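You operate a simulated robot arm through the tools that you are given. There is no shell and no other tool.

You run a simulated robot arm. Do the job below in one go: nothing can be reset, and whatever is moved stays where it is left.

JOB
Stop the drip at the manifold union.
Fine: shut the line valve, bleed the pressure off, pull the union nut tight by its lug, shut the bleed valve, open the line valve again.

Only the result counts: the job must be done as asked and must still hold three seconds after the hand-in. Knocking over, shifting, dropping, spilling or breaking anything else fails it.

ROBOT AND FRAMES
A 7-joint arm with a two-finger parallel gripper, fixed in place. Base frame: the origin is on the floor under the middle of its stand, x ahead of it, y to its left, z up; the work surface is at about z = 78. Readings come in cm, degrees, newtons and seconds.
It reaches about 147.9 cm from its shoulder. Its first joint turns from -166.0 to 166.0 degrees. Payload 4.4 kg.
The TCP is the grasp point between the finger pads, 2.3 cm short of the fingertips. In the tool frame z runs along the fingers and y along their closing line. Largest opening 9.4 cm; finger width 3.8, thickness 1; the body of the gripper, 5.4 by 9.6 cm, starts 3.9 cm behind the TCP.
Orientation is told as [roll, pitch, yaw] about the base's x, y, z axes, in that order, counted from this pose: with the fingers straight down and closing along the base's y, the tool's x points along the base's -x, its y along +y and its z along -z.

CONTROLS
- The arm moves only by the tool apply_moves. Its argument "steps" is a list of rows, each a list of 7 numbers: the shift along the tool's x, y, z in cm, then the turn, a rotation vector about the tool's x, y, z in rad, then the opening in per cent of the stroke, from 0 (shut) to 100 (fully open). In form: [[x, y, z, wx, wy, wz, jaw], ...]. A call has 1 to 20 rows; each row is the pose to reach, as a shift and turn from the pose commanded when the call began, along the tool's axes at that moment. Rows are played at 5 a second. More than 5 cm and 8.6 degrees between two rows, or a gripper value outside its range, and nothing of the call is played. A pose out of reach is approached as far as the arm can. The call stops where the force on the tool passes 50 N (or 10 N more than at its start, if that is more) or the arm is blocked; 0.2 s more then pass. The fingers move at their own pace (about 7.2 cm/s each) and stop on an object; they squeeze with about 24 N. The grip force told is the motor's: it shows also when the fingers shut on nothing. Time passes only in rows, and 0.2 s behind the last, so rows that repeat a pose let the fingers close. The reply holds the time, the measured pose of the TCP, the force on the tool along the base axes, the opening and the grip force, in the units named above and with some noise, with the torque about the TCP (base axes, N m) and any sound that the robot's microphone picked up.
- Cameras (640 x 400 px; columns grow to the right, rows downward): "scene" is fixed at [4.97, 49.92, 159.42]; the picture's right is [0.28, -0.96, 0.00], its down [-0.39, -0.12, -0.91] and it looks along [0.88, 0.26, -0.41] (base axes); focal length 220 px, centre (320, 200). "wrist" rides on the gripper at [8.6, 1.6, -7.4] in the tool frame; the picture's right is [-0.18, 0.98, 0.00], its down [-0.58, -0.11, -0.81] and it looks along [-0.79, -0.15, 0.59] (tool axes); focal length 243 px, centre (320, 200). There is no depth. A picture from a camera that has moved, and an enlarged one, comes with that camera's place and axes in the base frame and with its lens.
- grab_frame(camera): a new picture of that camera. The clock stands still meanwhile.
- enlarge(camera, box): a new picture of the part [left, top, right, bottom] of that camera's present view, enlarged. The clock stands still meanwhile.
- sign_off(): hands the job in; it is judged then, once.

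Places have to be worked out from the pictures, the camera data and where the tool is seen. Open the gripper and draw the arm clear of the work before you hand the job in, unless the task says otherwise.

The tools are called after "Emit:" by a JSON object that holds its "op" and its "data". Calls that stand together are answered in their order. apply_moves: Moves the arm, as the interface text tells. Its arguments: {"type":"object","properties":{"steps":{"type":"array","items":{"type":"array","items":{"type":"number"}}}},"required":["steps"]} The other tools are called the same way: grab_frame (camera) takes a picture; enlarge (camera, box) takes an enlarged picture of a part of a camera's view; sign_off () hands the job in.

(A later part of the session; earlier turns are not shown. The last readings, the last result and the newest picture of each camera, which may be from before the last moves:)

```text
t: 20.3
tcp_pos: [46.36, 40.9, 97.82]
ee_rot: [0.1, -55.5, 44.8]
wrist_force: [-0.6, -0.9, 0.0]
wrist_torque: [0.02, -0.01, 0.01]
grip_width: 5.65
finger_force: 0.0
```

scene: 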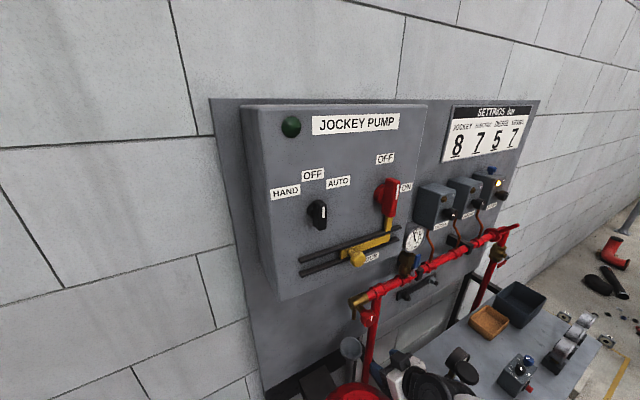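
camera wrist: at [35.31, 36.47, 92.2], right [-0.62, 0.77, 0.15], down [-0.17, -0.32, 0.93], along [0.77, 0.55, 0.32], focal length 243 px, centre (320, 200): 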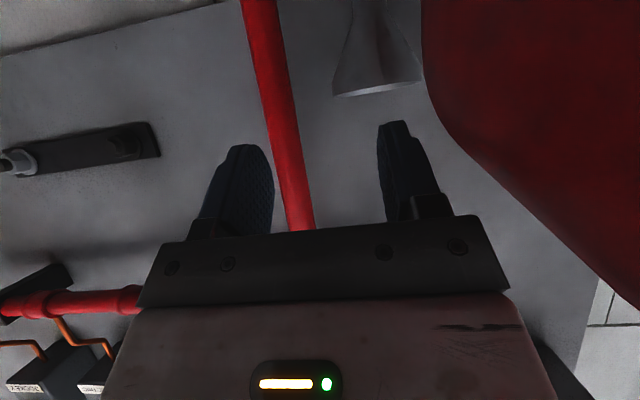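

Free of contact now. I keep rising to z≈113 and restore the 40° tilt.

Emit:
{"op": "apply_moves", "data": {"steps": [[-2.5, 0, -1.7, 0, 0.02, 0, 60], [-5, 0, -3.4, 0, 0.04, 0, 60], [-7.5, 0, -5.1, 0, 0.06, 0, 60], [-10, 0, -6.8, 0, 0.08, 0, 60], [-12.4, 0, -8.5, 0, 0.098, 0, 60], [-12.4, 0, -8.5, 0, 0.098, 0, 60]]}}

Emit:
{"op": "grab_frame", "data": {"camera": "wrist"}}

Emit:
{"op": "grab_frame", "data": {"camera": "scene"}}

```text
t: 21.7
tcp_pos: [46.31, 40.64, 112.71]
ee_rot: [-0.1, -50.0, 44.8]
wrist_force: [-0.9, -1.0, -0.6]
wrist_torque: [0.03, -0.02, 0.03]
grip_width: 5.61
finger_force: 0.0
```

```text
taken
camera wrist: at [37.19, 34.07, 110.97], right [-0.61, 0.78, 0.14], down [-0.1, -0.25, 0.96], along [0.79, 0.57, 0.23], focal length 243 px, centre (320, 200)
```

wrist: 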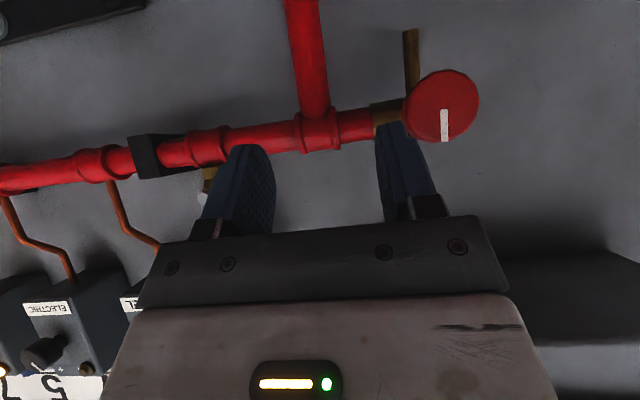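

```text
taken
```

scene: 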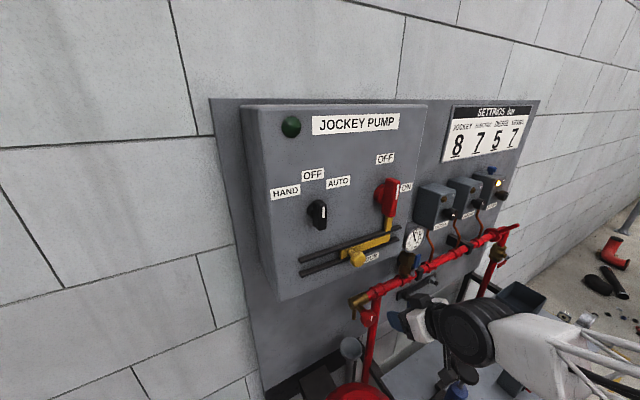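

I refine the knob's position from this nearer view.

Emit:
{"op": "enlarge", "data": {"camera": "wrist", "box": [376, 60, 504, 140]}}

Emit:
{"op": "enlarge", "data": {"camera": "scene", "box": [340, 280, 436, 340]}}

```text
5.00 times, centred on (440, 100) of wrist
camera zoom: at [37.19, 34.07, 110.97], right [-0.61, 0.78, 0.14], down [-0.1, -0.25, 0.96], along [0.79, 0.57, 0.23], focal length 1213 px, centre (-280, 700)
```

zoom: 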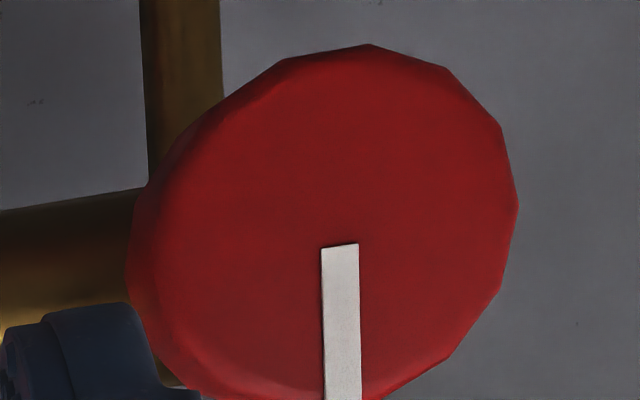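

```text
6.67 times, centred on (388, 310) of scene
camera zoom: at [4.97, 49.92, 159.42], right [0.28, -0.96, 0.0], down [-0.39, -0.12, -0.91], along [0.88, 0.26, -0.41], focal length 1466 px, centre (-133, -533)
```

zoom: 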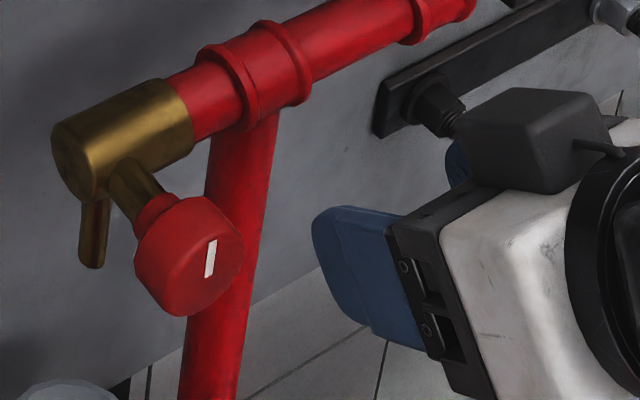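

I judge the knob's face centre at about u=-3.0, w=66.1, z=110.2. I move in front of it, keeping the 40° tilt and opening the jaws fully.

Emit:
{"op": "apply_moves", "data": {"steps": [[0.7, 1.75, 0.1, 0, 0, 0, 100], [1.4, 3.5, 0.2, 0, 0, 0, 100], [2.1, 5.25, 0.35, 0, 0, 0, 100], [2.88, 7.0, 0.46, 0, 0, 0, 100], [2.88, 7.0, 0.46, 0, 0, 0, 100]]}}

Emit:
{"op": "grab_frame", "data": {"camera": "wrist"}}

```text
t: 22.9
tcp_pos: [40.25, 44.6, 110.3]
ee_rot: [-0.1, -49.9, 44.8]
wrist_force: [0.0, 0.7, 0.5]
wrist_torque: [0.03, 0.03, 0.02]
grip_width: 9.38
finger_force: 0.1
```

```text
taken
camera wrist: at [31.13, 38.08, 108.47], right [-0.61, 0.78, 0.14], down [-0.1, -0.25, 0.96], along [0.79, 0.57, 0.23], focal length 243 px, centre (320, 200)
```

wrist: 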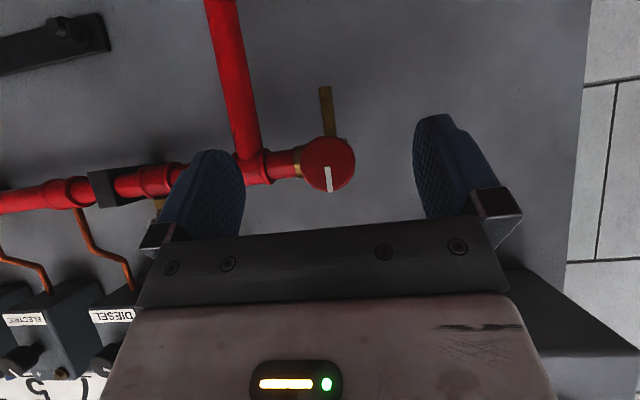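

The knob sits nearly centred between the jaws (u≈-3.1, z≈110). I roll the hand 30° clockwise about the knob's axis to gain turning range, still standing off.

Emit:
{"op": "apply_moves", "data": {"steps": [[0, 0, 0, -0.0842, 0, 0.1003, 100], [0, 0, 0, -0.1684, 0, 0.2006, 100], [0, 0, 0, -0.2526, 0, 0.3009, 100], [0, 0, 0, -0.3368, 0, 0.4012, 100], [0, 0, 0, -0.3368, 0, 0.4012, 100]]}}

Emit:
{"op": "grab_frame", "data": {"camera": "wrist"}}

Emit:
{"op": "enlarge", "data": {"camera": "scene", "box": [320, 250, 560, 400]}}

```text
t: 24.1
tcp_pos: [40.35, 44.75, 110.45]
ee_rot: [41.8, -41.4, 13.9]
wrist_force: [-0.1, -0.5, -0.1]
wrist_torque: [-0.01, -0.03, -0.03]
grip_width: 9.4
finger_force: 0.1
out of reach, approached as far as the arm can: row 2
```

```text
taken
camera wrist: at [30.6, 38.57, 109.61], right [-0.47, 0.64, 0.61], down [0.23, -0.58, 0.78], along [0.85, 0.51, 0.12], focal length 243 px, centre (320, 200)
```

wrist: 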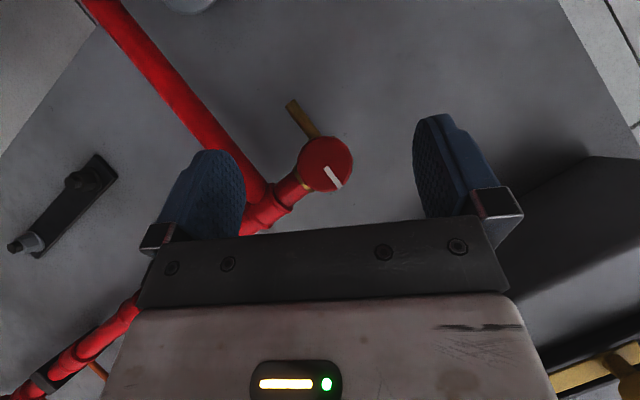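

```text
2.67 times, centred on (440, 325) of scene
camera zoom: at [4.97, 49.92, 159.42], right [0.28, -0.96, 0.0], down [-0.39, -0.12, -0.91], along [0.88, 0.26, -0.41], focal length 586 px, centre (0, -133)
```

zoom: 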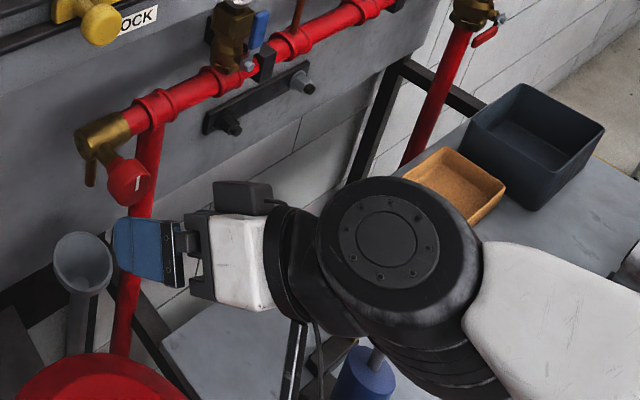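

The roll was reached and no forces show. I advance along the knob's axis to put the pads around it.

Emit:
{"op": "apply_moves", "data": {"steps": [[-0.95, -0.05, 1.25, 0, 0, 0, 100], [-1.9, -0.1, 2.5, 0, 0, 0, 100], [-2.85, -0.15, 3.75, 0, 0, 0, 100], [-3.7, -0.175, 4.9, 0, 0, 0, 100], [-3.7, -0.175, 4.9, 0, 0, 0, 100]]}}

Emit:
{"op": "grab_frame", "data": {"camera": "wrist"}}

Emit:
{"op": "enlarge", "data": {"camera": "scene", "box": [330, 270, 450, 345]}}

```text
t: 25.3
tcp_pos: [44.66, 49.03, 109.93]
ee_rot: [41.9, -41.4, 14.0]
wrist_force: [0.5, 0.7, 0.6]
wrist_torque: [0.01, -0.02, 0.01]
grip_width: 9.43
finger_force: 0.0
```

```text
taken
camera wrist: at [34.96, 42.9, 109.22], right [-0.47, 0.64, 0.61], down [0.23, -0.58, 0.78], along [0.85, 0.51, 0.12], focal length 243 px, centre (320, 200)
```

wrist: 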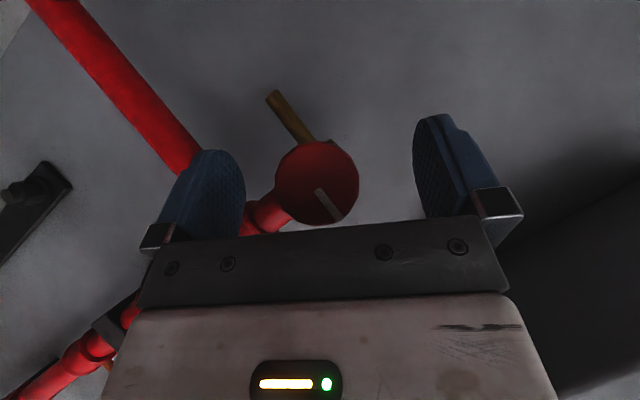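

```text
5.33 times, centred on (390, 308) of scene
camera zoom: at [4.97, 49.92, 159.42], right [0.28, -0.96, 0.0], down [-0.39, -0.12, -0.91], along [0.88, 0.26, -0.41], focal length 1172 px, centre (-53, -373)
```

zoom: 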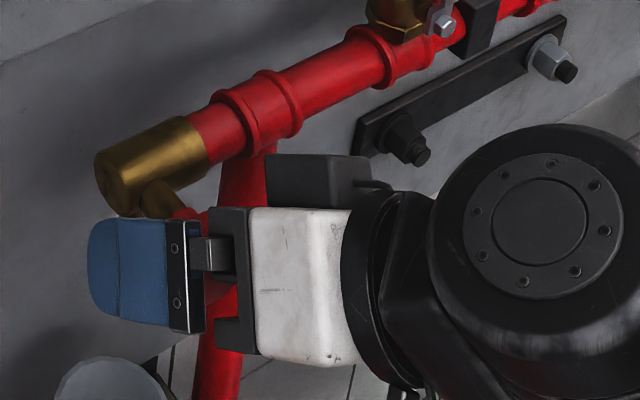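

The knob is centred between the pads to within 0.2 cm. I nudge in 0.6 cm and close on it.

Emit:
{"op": "apply_moves", "data": {"steps": [[-0.386, -0.15, 0.46, 0, 0, 0, 100], [-0.386, -0.15, 0.46, 0, 0, 0, 60], [-0.386, -0.15, 0.46, 0, 0, 0, 30], [-0.386, -0.15, 0.46, 0, 0, 0, 0], [-0.386, -0.15, 0.46, 0, 0, 0, 0], [-0.386, -0.15, 0.46, 0, 0, 0, 0]]}}

Emit:
{"op": "grab_frame", "data": {"camera": "wrist"}}

```text
t: 26.7
tcp_pos: [45.03, 49.43, 110.01]
ee_rot: [41.9, -41.5, 14.0]
wrist_force: [4.5, 6.2, -0.2]
wrist_torque: [-0.01, -0.03, -0.09]
grip_width: 3.9
finger_force: 44.9
```

```text
taken
camera wrist: at [35.5, 43.26, 109.16], right [-0.47, 0.64, 0.61], down [0.23, -0.58, 0.78], along [0.85, 0.51, 0.12], focal length 243 px, centre (320, 200)
```

wrist: 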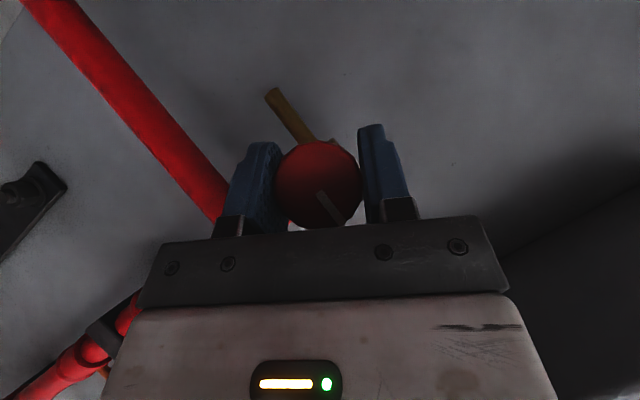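

Knob gripped (3.9 cm wide, small side forces). I turn it counter-clockwise 30° about its axis and watch torque and gauge.

Emit:
{"op": "apply_moves", "data": {"steps": [[0, 0, 0, 0.0561, 0, -0.0668, 0], [0, 0, 0, 0.1122, 0, -0.1337, 0], [0, 0, 0, 0.1683, 0, -0.2005, 0], [0, 0, 0, 0.2245, 0, -0.2674, 0], [0, 0, 0, 0.2806, 0, -0.3342, 0], [0, 0, 0, 0.3367, 0, -0.4011, 0]]}}

Emit:
{"op": "grab_frame", "data": {"camera": "wrist"}}

Emit:
{"op": "enlarge", "data": {"camera": "scene", "box": [390, 215, 470, 265]}}

```text
t: 27.8
tcp_pos: [45.06, 49.25, 110.03]
ee_rot: [13.7, -49.2, 34.4]
wrist_force: [11.5, 22.8, -12.1]
wrist_torque: [0.35, -0.33, 0.07]
grip_width: 3.95
finger_force: 44.6
stopped in row 5: the force on the tool passed its limit at 72 N (the readings are from after the stop); the commanded pose is now the measured one
```

```text
taken
camera wrist: at [35.75, 42.85, 108.5], right [-0.58, 0.76, 0.29], down [0.01, -0.35, 0.94], along [0.81, 0.55, 0.2], focal length 243 px, centre (320, 200)
```

wrist: 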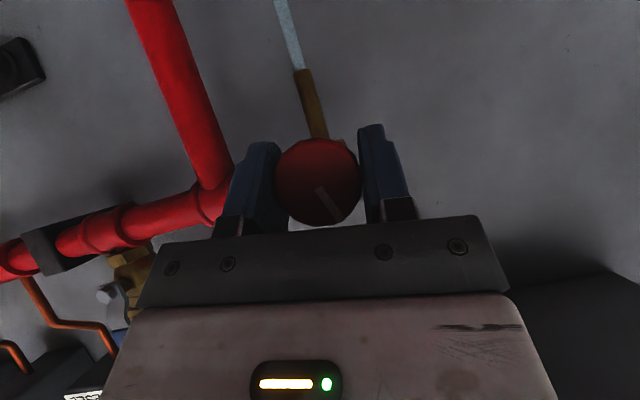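

```text
8.00 times, centred on (430, 240) of scene
camera zoom: at [4.97, 49.92, 159.42], right [0.28, -0.96, 0.0], down [-0.39, -0.12, -0.91], along [0.88, 0.26, -0.41], focal length 1759 px, centre (-560, -120)
```

zoom: 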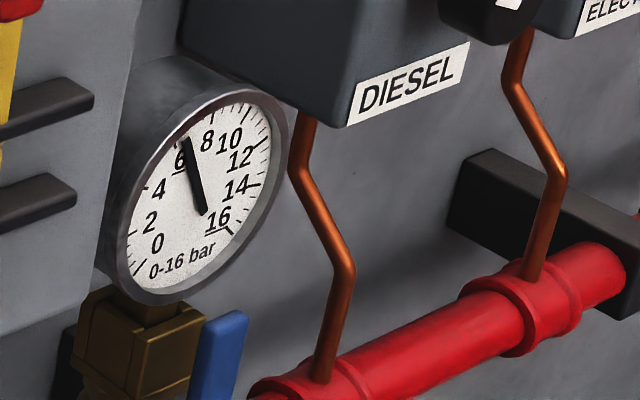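

Water is now running from the spout and the gauge is falling, at about 6.2 bar. I check that the stream lands in the funnel.

Emit:
{"op": "enlarge", "data": {"camera": "scene", "box": [310, 270, 430, 345]}}

Emit:
{"op": "enlarge", "data": {"camera": "wrist", "box": [200, 0, 440, 150]}}

```text
5.33 times, centred on (370, 308) of scene
camera zoom: at [4.97, 49.92, 159.42], right [0.28, -0.96, 0.0], down [-0.39, -0.12, -0.91], along [0.88, 0.26, -0.41], focal length 1172 px, centre (53, -373)
```

zoom: 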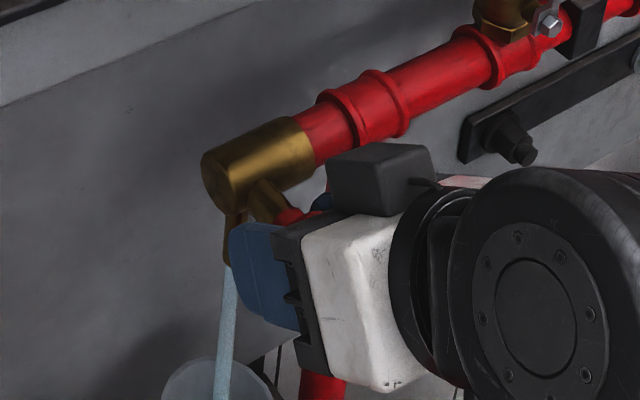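

```text
2.67 times, centred on (320, 75) of wrist
camera zoom: at [35.75, 42.85, 108.5], right [-0.58, 0.76, 0.29], down [0.01, -0.35, 0.94], along [0.81, 0.55, 0.2], focal length 647 px, centre (320, 533)
```

zoom: 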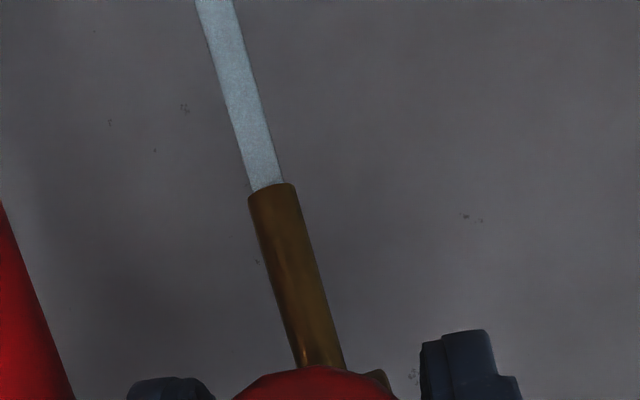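

The stream falls straight into the funnel. I hold still for four seconds and watch the pressure.

Emit:
{"op": "apply_moves", "data": {"steps": [[0, 0, 0, 0, 0, 0, 0], [0, 0, 0, 0, 0, 0, 0], [0, 0, 0, 0, 0, 0, 0], [0, 0, 0, 0, 0, 0, 0], [0, 0, 0, 0, 0, 0, 0], [0, 0, 0, 0, 0, 0, 0], [0, 0, 0, 0, 0, 0, 0], [0, 0, 0, 0, 0, 0, 0], [0, 0, 0, 0, 0, 0, 0], [0, 0, 0, 0, 0, 0, 0], [0, 0, 0, 0, 0, 0, 0], [0, 0, 0, 0, 0, 0, 0], [0, 0, 0, 0, 0, 0, 0], [0, 0, 0, 0, 0, 0, 0], [0, 0, 0, 0, 0, 0, 0], [0, 0, 0, 0, 0, 0, 0], [0, 0, 0, 0, 0, 0, 0], [0, 0, 0, 0, 0, 0, 0], [0, 0, 0, 0, 0, 0, 0], [0, 0, 0, 0, 0, 0, 0]]}}

Emit:
{"op": "enlarge", "data": {"camera": "scene", "box": [390, 215, 470, 265]}}

Emit:
{"op": "enlarge", "data": {"camera": "scene", "box": [310, 270, 430, 345]}}

```text
t: 32.0
tcp_pos: [45.11, 49.22, 110.15]
ee_rot: [13.7, -49.3, 34.3]
wrist_force: [8.1, 27.0, -15.5]
wrist_torque: [-0.03, 0.09, -0.06]
grip_width: 3.93
finger_force: 44.7
```

```text
8.00 times, centred on (430, 240) of scene
camera zoom: at [4.97, 49.92, 159.42], right [0.28, -0.96, 0.0], down [-0.39, -0.12, -0.91], along [0.88, 0.26, -0.41], focal length 1759 px, centre (-560, -120)
```

zoom: 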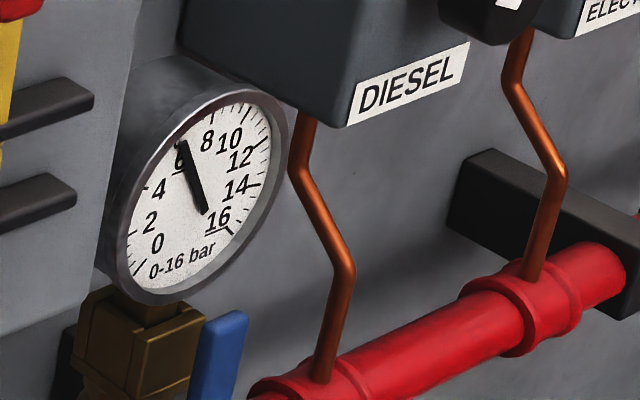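

```text
5.33 times, centred on (370, 308) of scene
camera zoom: at [4.97, 49.92, 159.42], right [0.28, -0.96, 0.0], down [-0.39, -0.12, -0.91], along [0.88, 0.26, -0.41], focal length 1172 px, centre (53, -373)
```

zoom: 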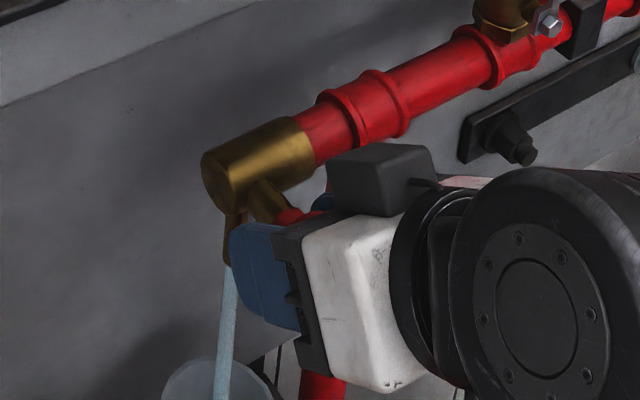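

Bleeding works but slowly, about 6.0 bar, so the valve needs opening further. I release the knob, back off along its axis, and roll the hand clockwise for another bite.

Emit:
{"op": "apply_moves", "data": {"steps": [[0, 0, 0, 0, 0, 0, 50], [0, 0, 0, 0, 0, 0, 100], [0, 0, 0, 0, 0, 0, 100], [1.3, 0, -1.53, 0, 0, 0, 100], [2.6, 0, -3.06, 0, 0, 0, 100], [3.86, 0, -4.6, 0, 0, 0, 100], [3.86, 0, -4.6, 0, 0, 0, 100]]}}

Emit:
{"op": "grab_frame", "data": {"camera": "wrist"}}

```text
t: 33.6
tcp_pos: [40.71, 45.03, 109.96]
ee_rot: [13.7, -49.2, 34.3]
wrist_force: [0.0, 0.2, 0.0]
wrist_torque: [-0.01, -0.03, 0.0]
grip_width: 9.4
finger_force: 0.2
```

```text
taken
camera wrist: at [31.46, 38.54, 108.44], right [-0.58, 0.76, 0.29], down [0.01, -0.35, 0.94], along [0.81, 0.55, 0.2], focal length 243 px, centre (320, 200)
```

wrist: 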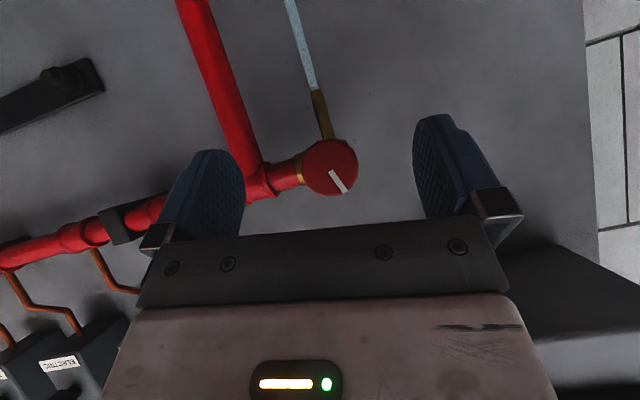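

The knob's mark has turned about 20°. I roll the hand clockwise about 45° in free space to see whether that range is reachable.

Emit:
{"op": "apply_moves", "data": {"steps": [[0, 0, 0, -0.086, 0, 0.1025, 100], [0, 0, 0, -0.172, 0, 0.205, 100], [0, 0, 0, -0.258, 0, 0.3075, 100], [0, 0, 0, -0.344, 0, 0.41, 100], [0, 0, 0, -0.43, 0, 0.5125, 100], [0, 0, 0, -0.516, 0, 0.615, 100], [0, 0, 0, -0.516, 0, 0.615, 100]]}}

Emit:
{"op": "grab_frame", "data": {"camera": "wrist"}}

Emit:
{"op": "enlarge", "data": {"camera": "scene", "box": [320, 250, 560, 400]}}

Emit:
{"op": "enlarge", "data": {"camera": "scene", "box": [390, 215, 470, 265]}}

```text
t: 35.2
tcp_pos: [40.69, 45.02, 110.18]
ee_rot: [65.8, -26.2, 0.5]
wrist_force: [1.4, -0.9, -0.5]
wrist_torque: [0.0, -0.01, -0.01]
grip_width: 9.43
finger_force: 0.0
```

```text
taken
camera wrist: at [31.05, 39.01, 110.39], right [-0.23, 0.4, 0.89], down [0.43, -0.78, 0.46], along [0.87, 0.48, 0.01], focal length 243 px, centre (320, 200)
```

wrist: 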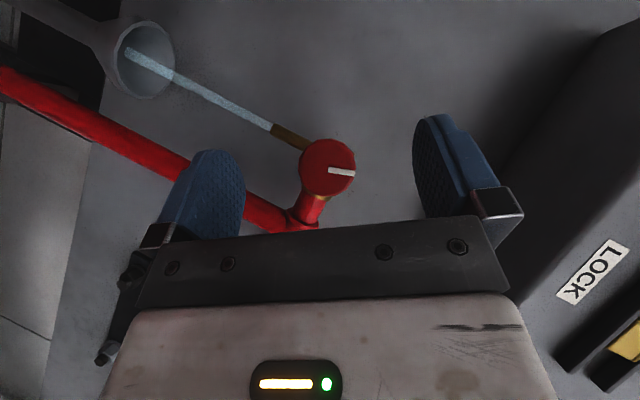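

```text
2.67 times, centred on (440, 325) of scene
camera zoom: at [4.97, 49.92, 159.42], right [0.28, -0.96, 0.0], down [-0.39, -0.12, -0.91], along [0.88, 0.26, -0.41], focal length 586 px, centre (0, -133)
```

zoom: 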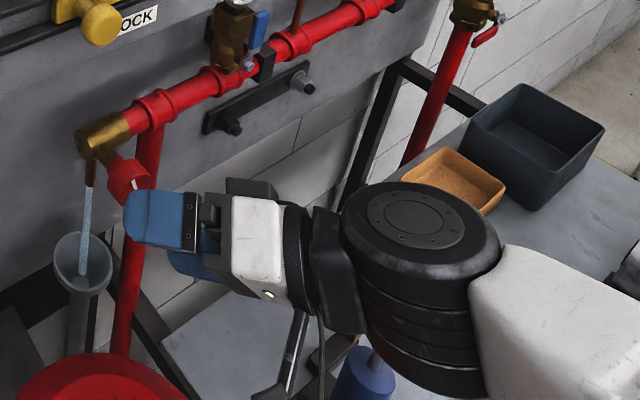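

```text
8.00 times, centred on (430, 240) of scene
camera zoom: at [4.97, 49.92, 159.42], right [0.28, -0.96, 0.0], down [-0.39, -0.12, -0.91], along [0.88, 0.26, -0.41], focal length 1759 px, centre (-560, -120)
```

zoom: 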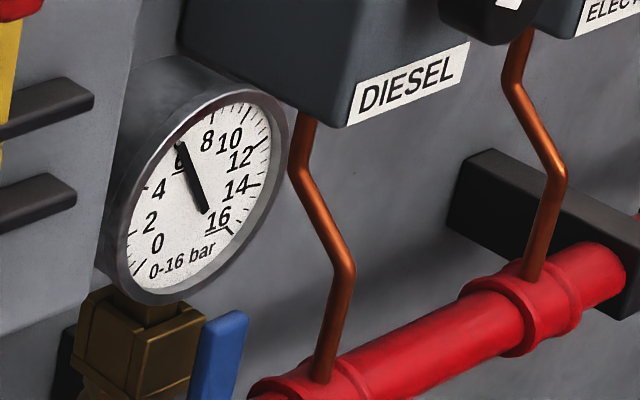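

That range is reachable without complaint. I put the knob axis at u≈-3.2, z≈109.85, advance onto it and grip again.

Emit:
{"op": "apply_moves", "data": {"steps": [[-1, -0.1, 1.3, 0, 0, 0, 100], [-2, -0.19, 2.6, 0, 0, 0, 100], [-3, -0.19, 3.9, 0, 0, 0, 100], [-3.75, -0.19, 4.94, 0, 0, 0, 100], [-3.75, -0.19, 4.94, 0, 0, 0, 100], [-3.75, -0.19, 4.94, 0, 0, 0, 60], [-3.75, -0.19, 4.94, 0, 0, 0, 30], [-3.75, -0.19, 4.94, 0, 0, 0, 0], [-3.75, -0.19, 4.94, 0, 0, 0, 0], [-3.75, -0.19, 4.94, 0, 0, 0, 0]]}}

Emit:
{"op": "grab_frame", "data": {"camera": "wrist"}}

```text
t: 37.4
tcp_pos: [45.06, 49.37, 109.97]
ee_rot: [65.7, -26.2, 0.4]
wrist_force: [0.4, 6.9, 2.0]
wrist_torque: [0.02, 0.0, 0.04]
grip_width: 3.93
finger_force: 44.9
```

```text
taken
camera wrist: at [35.35, 43.41, 110.12], right [-0.23, 0.4, 0.89], down [0.42, -0.78, 0.46], along [0.87, 0.48, 0.01], focal length 243 px, centre (320, 200)
```

wrist: 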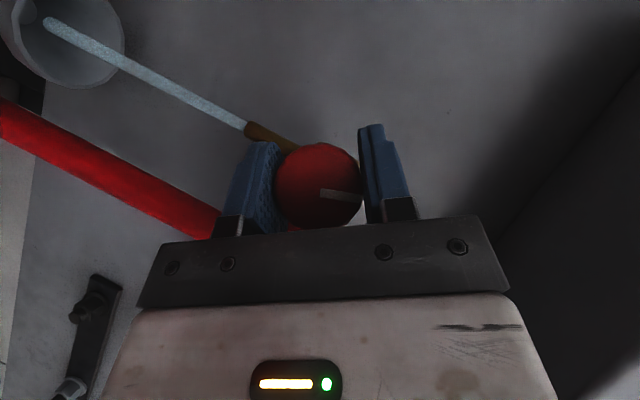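

Gripped with small forces. I turn counter-clockwise another 40–45°.

Emit:
{"op": "apply_moves", "data": {"steps": [[0, 0, 0, 0.0561, 0, -0.0668, 0], [0, 0, 0, 0.1122, 0, -0.1337, 0], [0, 0, 0, 0.1683, 0, -0.2005, 0], [0, 0, 0, 0.2245, 0, -0.2674, 0], [0, 0, 0, 0.2806, 0, -0.3342, 0], [0, 0, 0, 0.3367, 0, -0.4011, 0], [0, 0, 0, 0.3928, 0, -0.4679, 0], [0, 0, 0, 0.4489, 0, -0.5348, 0], [0, 0, 0, 0.505, 0, -0.6016, 0]]}}

Emit:
{"op": "grab_frame", "data": {"camera": "wrist"}}

Emit:
{"op": "enlarge", "data": {"camera": "scene", "box": [390, 215, 470, 265]}}

```text
t: 39.4
tcp_pos: [45.23, 49.43, 109.84]
ee_rot: [17.0, -48.8, 31.6]
wrist_force: [9.9, -9.0, 1.1]
wrist_torque: [-0.26, 0.31, 0.0]
grip_width: 3.97
finger_force: 44.6
stopped in row 9: the force on the tool passed its limit at 53 N (the readings are from after the stop); the commanded pose is now the measured one
```

```text
taken
camera wrist: at [35.77, 43.06, 108.3], right [-0.57, 0.75, 0.33], down [0.03, -0.38, 0.92], along [0.82, 0.54, 0.2], focal length 243 px, centre (320, 200)
```

wrist: 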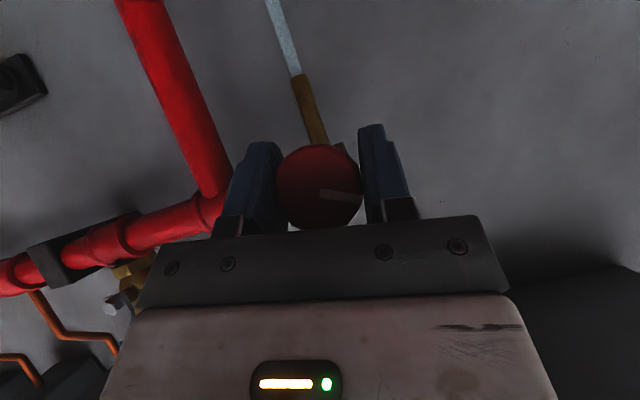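

```text
8.00 times, centred on (430, 240) of scene
camera zoom: at [4.97, 49.92, 159.42], right [0.28, -0.96, 0.0], down [-0.39, -0.12, -0.91], along [0.88, 0.26, -0.41], focal length 1759 px, centre (-560, -120)
```

zoom: 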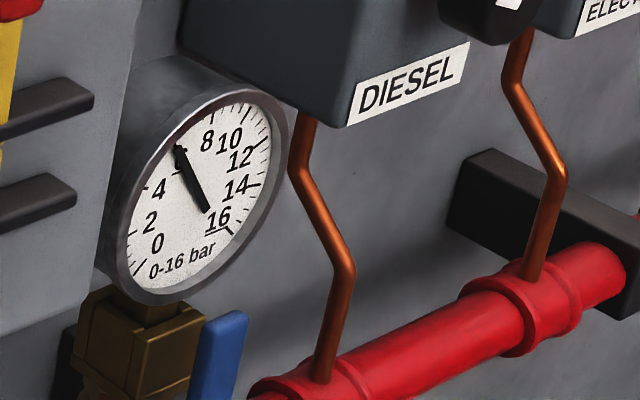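

The knob is about 62° open and the gauge reads about 5.8. I hold a few seconds to see how fast the pressure falls now.

Emit:
{"op": "apply_moves", "data": {"steps": [[0, 0, 0, 0, 0, 0, 0], [0, 0, 0, 0, 0, 0, 40], [0, 0, 0, 0, 0, 0, 100], [0, 0, 0, 0, 0, 0, 100], [0, 0, 0, 0, 0, 0, 100], [0, 0, 0, 0, 0, 0, 100], [0, 0, 0, 0, 0, 0, 100], [0, 0, 0, 0, 0, 0, 100], [0, 0, 0, 0, 0, 0, 100], [0, 0, 0, 0, 0, 0, 100], [0, 0, 0, 0, 0, 0, 100], [0, 0, 0, 0, 0, 0, 100], [0, 0, 0, 0, 0, 0, 100], [0, 0, 0, 0, 0, 0, 100], [0, 0, 0, 0, 0, 0, 100], [0, 0, 0, 0, 0, 0, 100], [0, 0, 0, 0, 0, 0, 100], [0, 0, 0, 0, 0, 0, 100], [0, 0, 0, 0, 0, 0, 100], [0, 0, 0, 0, 0, 0, 100]]}}

Emit:
{"op": "enlarge", "data": {"camera": "scene", "box": [390, 215, 470, 265]}}

Emit:
{"op": "grab_frame", "data": {"camera": "wrist"}}

```text
t: 43.6
tcp_pos: [45.11, 49.43, 109.84]
ee_rot: [16.8, -48.8, 31.7]
wrist_force: [0.6, -0.1, -0.1]
wrist_torque: [0.01, -0.05, 0.03]
grip_width: 9.39
finger_force: 0.0
```

```text
8.00 times, centred on (430, 240) of scene
camera zoom: at [4.97, 49.92, 159.42], right [0.28, -0.96, 0.0], down [-0.39, -0.12, -0.91], along [0.88, 0.26, -0.41], focal length 1759 px, centre (-560, -120)
```

zoom: 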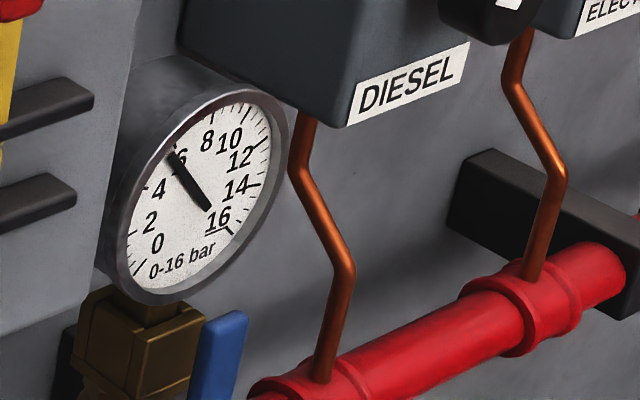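

```text
taken
camera wrist: at [35.73, 43.07, 108.3], right [-0.57, 0.75, 0.33], down [0.03, -0.38, 0.92], along [0.82, 0.54, 0.2], focal length 243 px, centre (320, 200)
```

wrist: 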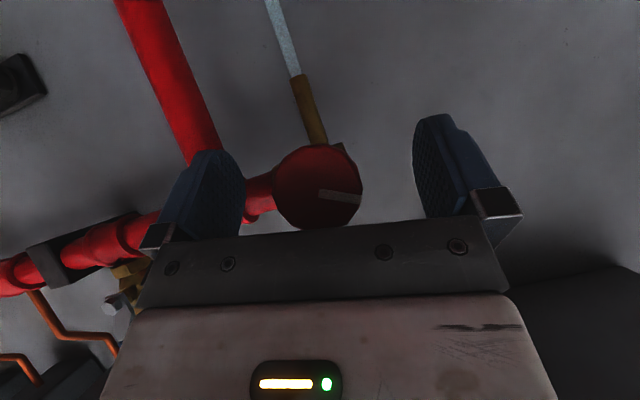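

Pressure is falling faster now, at 5.2 bar. I roll back clockwise with the jaws open around the knob, regrip and open it further.

Emit:
{"op": "apply_moves", "data": {"steps": [[0, 0, 0, -0.0804, 0, 0.0958, 100], [0, 0, 0, -0.1608, 0, 0.1916, 100], [0, 0, 0, -0.2412, 0, 0.2874, 100], [0, 0, 0, -0.3216, 0, 0.3832, 100], [0, 0, 0, -0.402, 0, 0.479, 100], [0, 0, 0, -0.4824, 0, 0.5748, 100], [0, 0, 0, -0.4824, 0, 0.5748, 60], [0, 0, 0, -0.4824, 0, 0.5748, 20], [0, 0, 0, -0.4824, 0, 0.5748, 0], [0, 0, 0, -0.4824, 0, 0.5748, 0], [0, 0, 0, -0.4824, 0, 0.5748, 0]]}}

Emit:
{"op": "grab_frame", "data": {"camera": "wrist"}}

```text
t: 46.0
tcp_pos: [45.02, 49.5, 109.88]
ee_rot: [65.1, -26.8, 0.6]
wrist_force: [-6.6, 10.6, 7.2]
wrist_torque: [0.07, -0.06, 0.07]
grip_width: 3.92
finger_force: 45.0
```

```text
taken
camera wrist: at [35.36, 43.46, 110.07], right [-0.24, 0.41, 0.88], down [0.42, -0.77, 0.48], along [0.88, 0.48, 0.02], focal length 243 px, centre (320, 200)
```

wrist: 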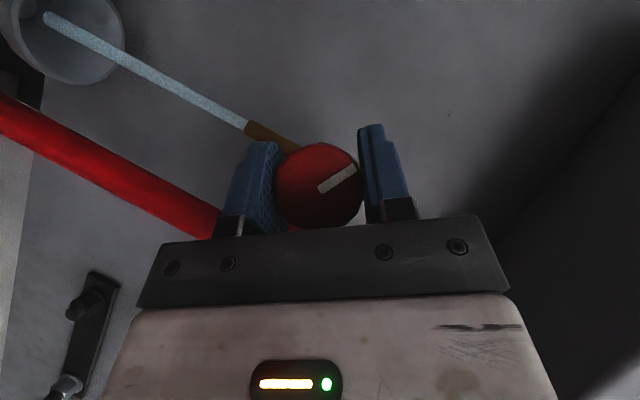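

I turn another 40° or so counter-clockwise.

Emit:
{"op": "apply_moves", "data": {"steps": [[0, 0, 0, 0.0561, 0, -0.0668, 0], [0, 0, 0, 0.1122, 0, -0.1337, 0], [0, 0, 0, 0.1683, 0, -0.2005, 0], [0, 0, 0, 0.2245, 0, -0.2674, 0], [0, 0, 0, 0.2806, 0, -0.3342, 0], [0, 0, 0, 0.3367, 0, -0.4011, 0], [0, 0, 0, 0.3928, 0, -0.4679, 0], [0, 0, 0, 0.4489, 0, -0.5348, 0]]}}

Emit:
{"op": "grab_frame", "data": {"camera": "wrist"}}

Emit:
{"op": "enlarge", "data": {"camera": "scene", "box": [390, 215, 470, 265]}}

```text
t: 47.8
tcp_pos: [45.11, 49.49, 109.82]
ee_rot: [21.2, -48.2, 28.4]
wrist_force: [15.8, -8.3, 9.5]
wrist_torque: [-0.68, 0.7, 0.3]
grip_width: 3.92
finger_force: 45.4
```

```text
taken
camera wrist: at [35.69, 43.09, 108.4], right [-0.56, 0.74, 0.37], down [0.06, -0.41, 0.91], along [0.82, 0.53, 0.19], focal length 243 px, centre (320, 200)
```

wrist: 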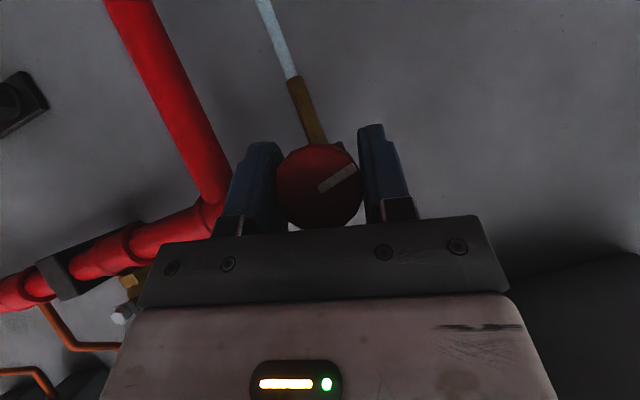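

```text
8.00 times, centred on (430, 240) of scene
camera zoom: at [4.97, 49.92, 159.42], right [0.28, -0.96, 0.0], down [-0.39, -0.12, -0.91], along [0.88, 0.26, -0.41], focal length 1759 px, centre (-560, -120)
```

zoom: 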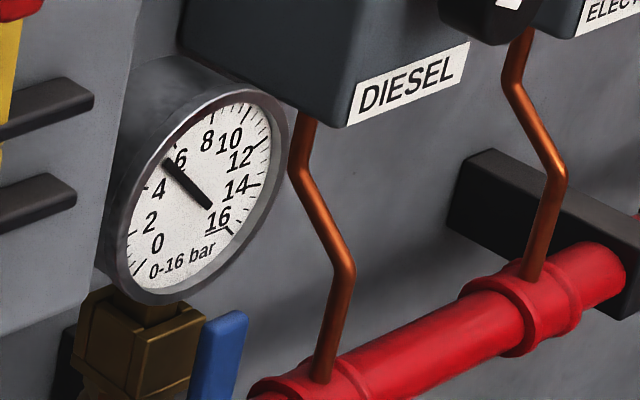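

The knob is about 100° open and the stream is steady at 4.9 bar. I release it and wait to see the rate.

Emit:
{"op": "apply_moves", "data": {"steps": [[0, 0, 0, 0, 0, 0, 40], [0, 0, 0, 0, 0, 0, 100], [0, 0, 0, 0, 0, 0, 100], [0, 0, 0, 0, 0, 0, 100], [0, 0, 0, 0, 0, 0, 100], [0, 0, 0, 0, 0, 0, 100], [0, 0, 0, 0, 0, 0, 100], [0, 0, 0, 0, 0, 0, 100], [0, 0, 0, 0, 0, 0, 100], [0, 0, 0, 0, 0, 0, 100], [0, 0, 0, 0, 0, 0, 100], [0, 0, 0, 0, 0, 0, 100], [0, 0, 0, 0, 0, 0, 100], [0, 0, 0, 0, 0, 0, 100], [0, 0, 0, 0, 0, 0, 100], [0, 0, 0, 0, 0, 0, 100], [0, 0, 0, 0, 0, 0, 100], [0, 0, 0, 0, 0, 0, 100], [0, 0, 0, 0, 0, 0, 100], [0, 0, 0, 0, 0, 0, 100]]}}

Emit:
{"op": "enlarge", "data": {"camera": "scene", "box": [390, 215, 470, 265]}}

Emit:
{"op": "grab_frame", "data": {"camera": "wrist"}}

```text
t: 52.0
tcp_pos: [45.11, 49.52, 109.85]
ee_rot: [21.3, -48.1, 28.5]
wrist_force: [-0.8, -1.0, 0.3]
wrist_torque: [0.05, 0.0, 0.01]
grip_width: 9.4
finger_force: 0.1
```

```text
8.00 times, centred on (430, 240) of scene
camera zoom: at [4.97, 49.92, 159.42], right [0.28, -0.96, 0.0], down [-0.39, -0.12, -0.91], along [0.88, 0.26, -0.41], focal length 1759 px, centre (-560, -120)
```

zoom: 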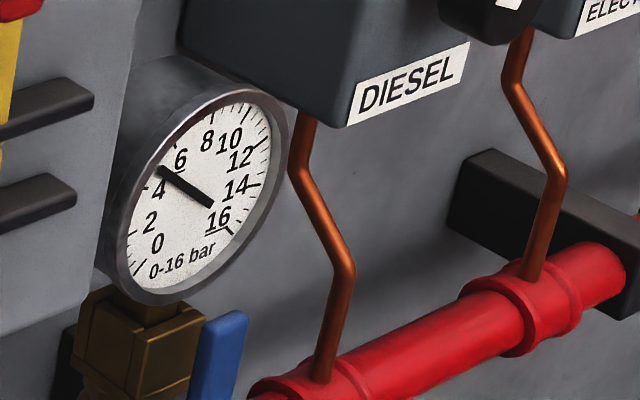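

```text
taken
camera wrist: at [35.64, 43.14, 108.38], right [-0.56, 0.74, 0.38], down [0.06, -0.41, 0.91], along [0.82, 0.53, 0.19], focal length 243 px, centre (320, 200)
```

wrist: 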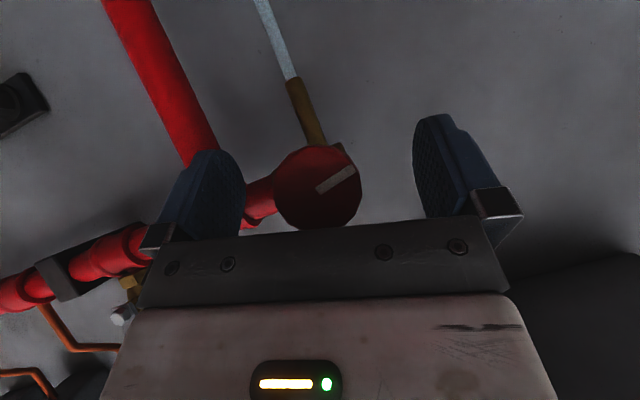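

Now about 4.5 bar and falling slowly. I take another bite to open the valve more while it bleeds.

Emit:
{"op": "apply_moves", "data": {"steps": [[0, 0, 0, -0.0804, 0, 0.0958, 100], [0, 0, 0, -0.1608, 0, 0.1916, 100], [0, 0, 0, -0.2412, 0, 0.2874, 100], [0, 0, 0, -0.3216, 0, 0.3832, 100], [0, 0, 0, -0.402, 0, 0.479, 100], [0, 0, 0, -0.4824, 0, 0.5748, 100], [0, 0, 0, -0.4824, 0, 0.5748, 60], [0, 0, 0, -0.4824, 0, 0.5748, 20], [0, 0, 0, -0.4824, 0, 0.5748, 0], [0, 0, 0, -0.4824, 0, 0.5748, 0], [0, 0, 0, -0.4824, 0, 0.5748, 0]]}}

Emit:
{"op": "apply_moves", "data": {"steps": [[0, 0, 0, 0.0561, 0, -0.0668, 0], [0, 0, 0, 0.1122, 0, -0.1337, 0], [0, 0, 0, 0.1683, 0, -0.2005, 0], [0, 0, 0, 0.2245, 0, -0.2674, 0], [0, 0, 0, 0.2806, 0, -0.3342, 0], [0, 0, 0, 0.3367, 0, -0.4011, 0], [0, 0, 0, 0.3928, 0, -0.4679, 0], [0, 0, 0, 0.4489, 0, -0.5348, 0]]}}

Emit:
{"op": "grab_frame", "data": {"camera": "wrist"}}

Emit:
{"op": "enlarge", "data": {"camera": "scene", "box": [390, 215, 470, 265]}}

```text
t: 54.4
tcp_pos: [45.14, 49.36, 109.85]
ee_rot: [67.6, -24.8, -0.4]
wrist_force: [-5.6, 6.6, 10.9]
wrist_torque: [-0.01, -0.04, 0.15]
grip_width: 3.92
finger_force: 45.1
```

```text
t: 56.2
tcp_pos: [45.04, 49.45, 109.79]
ee_rot: [25.4, -47.2, 25.4]
wrist_force: [6.8, 11.6, 10.9]
wrist_torque: [-0.15, 0.1, 0.17]
grip_width: 3.95
finger_force: 44.9
```

```text
taken
camera wrist: at [35.63, 43.12, 108.54], right [-0.55, 0.72, 0.42], down [0.1, -0.45, 0.89], along [0.83, 0.53, 0.17], focal length 243 px, centre (320, 200)
```

wrist: 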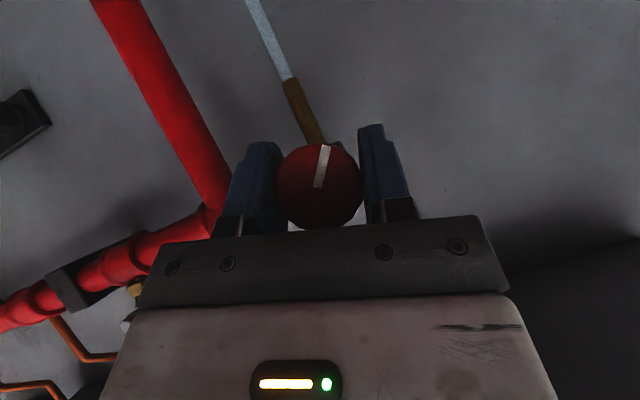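

```text
8.00 times, centred on (430, 240) of scene
camera zoom: at [4.97, 49.92, 159.42], right [0.28, -0.96, 0.0], down [-0.39, -0.12, -0.91], along [0.88, 0.26, -0.41], focal length 1759 px, centre (-560, -120)
```

zoom: 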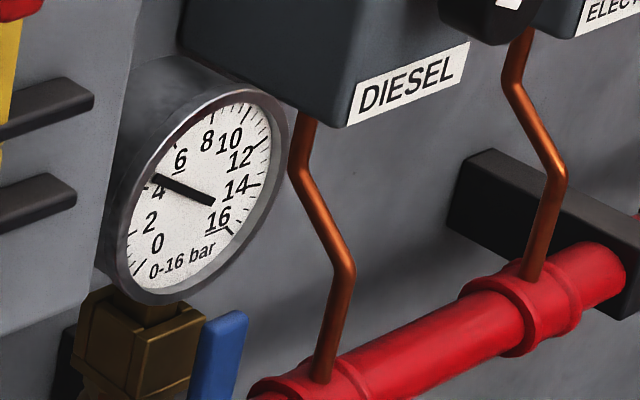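

The valve is about 150° open and the gauge is at roughly 4.1 bar, falling about 0.1 bar/s. I leave it running into the funnel, release the knob, and back away while it bleeds.

Emit:
{"op": "apply_moves", "data": {"steps": [[0, 0, 0, 0, 0, 0, 50], [0, 0, 0, 0, 0, 0, 100], [0, 0, 0, 0, 0, 0, 100], [1.7, 0, -2.04, 0, 0, 0, 100], [3.4, 0, -4.08, 0, 0, 0, 100], [5.14, 0, -6.13, 0, 0, 0, 100], [5.14, 0, -6.13, 0.0937, 0, -0.1116, 60], [5.14, 0, -6.13, 0.1874, 0, -0.2233, 0], [5.14, 0, -6.13, 0.1874, 0, -0.2233, 0], [5.14, 0, -6.13, 0.1874, 0, -0.2233, 0]]}}

Emit:
{"op": "grab_frame", "data": {"camera": "wrist"}}

Emit:
{"op": "grab_frame", "data": {"camera": "scene"}}

```text
t: 58.4
tcp_pos: [38.9, 43.88, 110.13]
ee_rot: [4.9, -49.4, 41.6]
wrist_force: [1.3, -0.4, 0.1]
wrist_torque: [-0.04, 0.0, -0.01]
grip_width: 0.01
finger_force: 24.7
out of reach, approached as far as the arm can: row 8, 9
```

```text
taken
camera wrist: at [29.92, 37.09, 108.5], right [-0.61, 0.77, 0.2], down [-0.05, -0.28, 0.96], along [0.79, 0.57, 0.21], focal length 243 px, centre (320, 200)
```

wrist: 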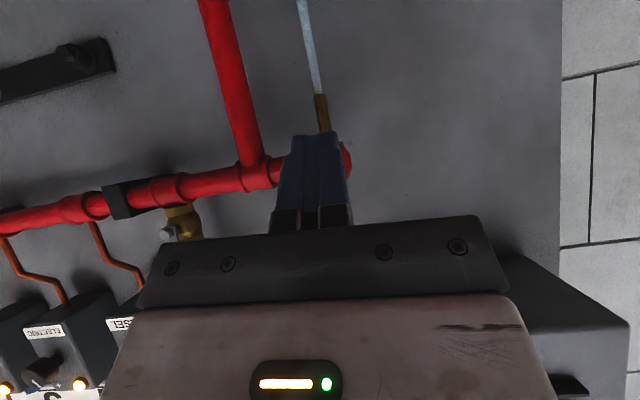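

```text
taken
```

scene: 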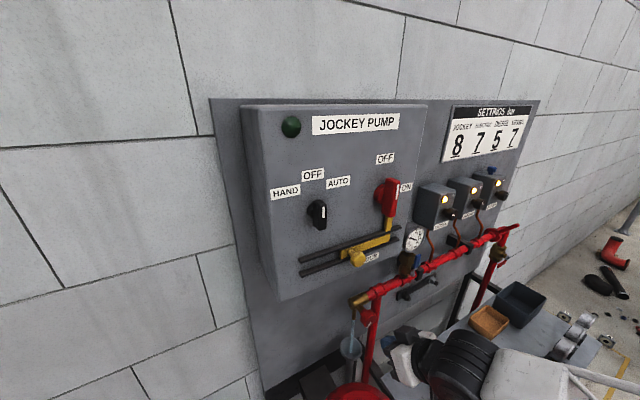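

Back off done; the low-pressure lamps came on as expected while bleeding. I move right in small steps first, since the arm is near a limit here.

Emit:
{"op": "apply_moves", "data": {"steps": [[-0.6, -3, -0.5, 0, 0, 0, 0], [-1.2, -6, -1.0, 0, 0, 0, 0], [-1.9, -9, -1.6, 0, 0, 0, 0], [-2.5, -12, -2.1, 0, 0, 0, 0], [-2.5, -12, -2.1, 0, 0, 0, 0]]}}

```text
t: 59.6
tcp_pos: [47.81, 35.27, 112.96]
ee_rot: [0.4, -50.1, 44.2]
wrist_force: [0.6, -0.7, 1.0]
wrist_torque: [0.02, -0.02, -0.03]
grip_width: 0.0
finger_force: 23.8
```

Back in a comfortable posture. I continue right along the panel towards the nut and rise to z≈120.

Emit:
{"op": "apply_moves", "data": {"steps": [[-0.5, -4.3, -0.45, 0, 0, 0, 0], [-1.1, -8.6, -0.9, 0, 0, 0, 0], [-1.6, -12.9, -1.35, 0, 0, 0, 0], [-2.1, -17.2, -1.8, 0, 0, 0, 0], [-2.7, -21.5, -2.25, 0, 0, 0, 0], [-3.2, -25.8, -2.7, 0, 0, 0, 0], [-3.8, -30.1, -3.15, 0, 0, 0, 0], [-4.3, -34.4, -3.6, 0, 0, 0, 0], [-4.9, -38.7, -4.05, 0, 0, 0, 0], [-5.4, -43, -4.5, 0, 0, 0, 0], [-5.4, -43, -4.5, 0, 0, 0, 0]]}}

Emit:
{"op": "grab_frame", "data": {"camera": "wrist"}}

Emit:
{"op": "enlarge", "data": {"camera": "scene", "box": [390, 215, 470, 265]}}

Emit:
{"op": "grab_frame", "data": {"camera": "scene"}}

```text
t: 62.0
tcp_pos: [77.83, 4.64, 119.88]
ee_rot: [0.5, -50.1, 44.2]
wrist_force: [0.7, 0.6, -0.2]
wrist_torque: [0.0, -0.02, -0.02]
grip_width: 0.0
finger_force: 24.1
```

```text
taken
camera wrist: at [68.84, -1.97, 117.94], right [-0.61, 0.78, 0.15], down [-0.09, -0.25, 0.96], along [0.79, 0.57, 0.23], focal length 243 px, centre (320, 200)
```

wrist: 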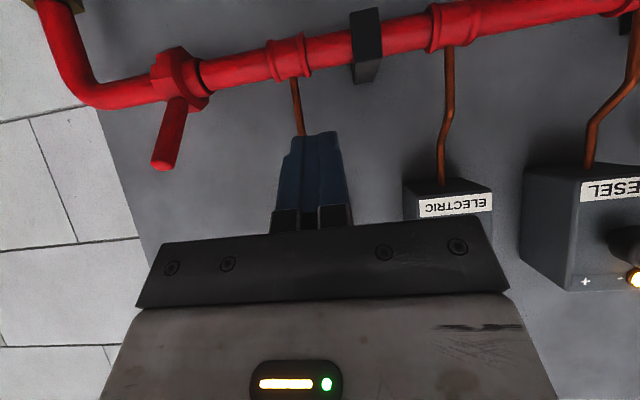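

```text
8.00 times, centred on (430, 240) of scene
camera zoom: at [4.97, 49.92, 159.42], right [0.28, -0.96, 0.0], down [-0.39, -0.12, -0.91], along [0.88, 0.26, -0.41], focal length 1759 px, centre (-560, -120)
```

zoom: 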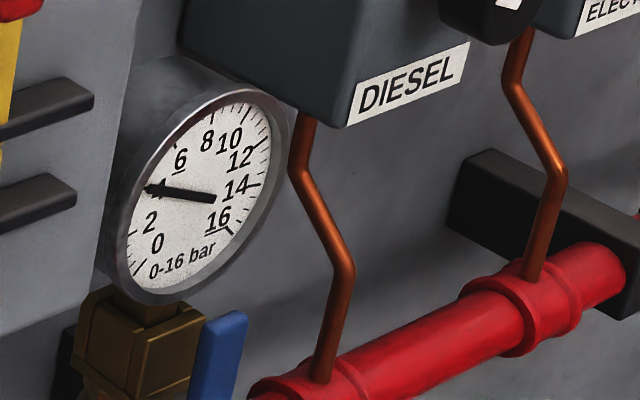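

```text
taken
```

scene: 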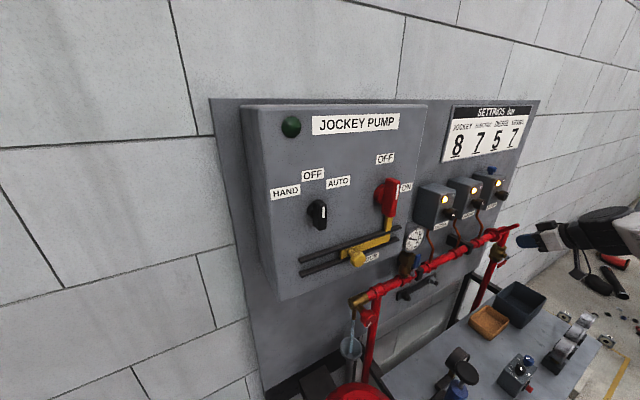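

The gauge is at about 3.5 bar and still falling, with the stream going into the funnel. Meanwhile I measure the lug from here.

Emit:
{"op": "enlarge", "data": {"camera": "wrist", "box": [100, 40, 260, 140]}}

Emit:
{"op": "enlarge", "data": {"camera": "wrist", "box": [100, 90, 260, 190]}}

Emit:
{"op": "enlarge", "data": {"camera": "scene", "box": [460, 210, 540, 260]}}

```text
4.00 times, centred on (180, 90) of wrist
camera zoom: at [68.84, -1.97, 117.94], right [-0.61, 0.78, 0.15], down [-0.09, -0.25, 0.96], along [0.79, 0.57, 0.23], focal length 970 px, centre (880, 640)
```

zoom: 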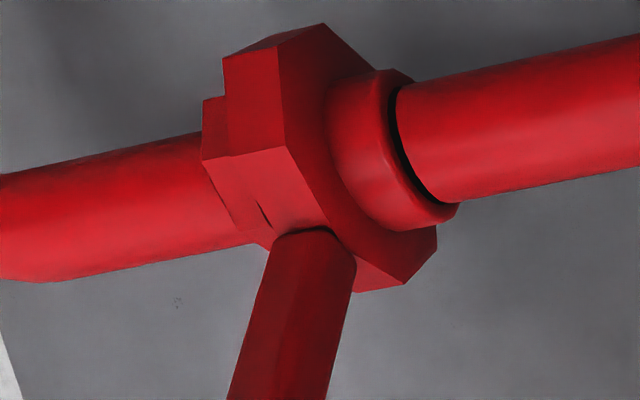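

```text
4.00 times, centred on (180, 140) of wrist
camera zoom: at [68.84, -1.97, 117.94], right [-0.61, 0.78, 0.15], down [-0.09, -0.25, 0.96], along [0.79, 0.57, 0.23], focal length 970 px, centre (880, 440)
```

zoom: 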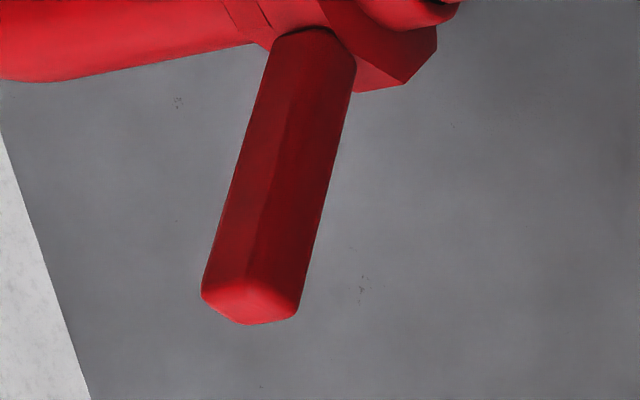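

```text
8.00 times, centred on (500, 235) of scene
camera zoom: at [4.97, 49.92, 159.42], right [0.28, -0.96, 0.0], down [-0.39, -0.12, -0.91], along [0.88, 0.26, -0.41], focal length 1759 px, centre (-1120, -80)
```

zoom: 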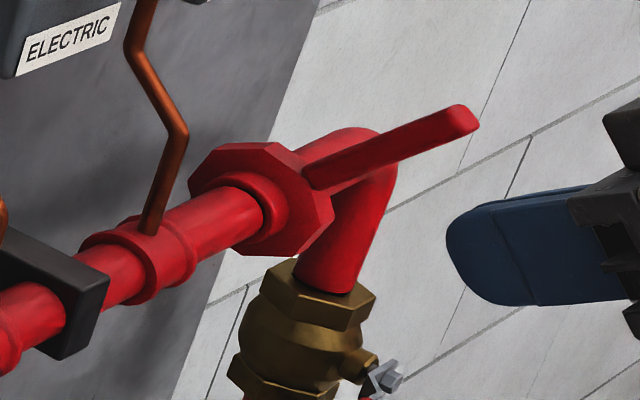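

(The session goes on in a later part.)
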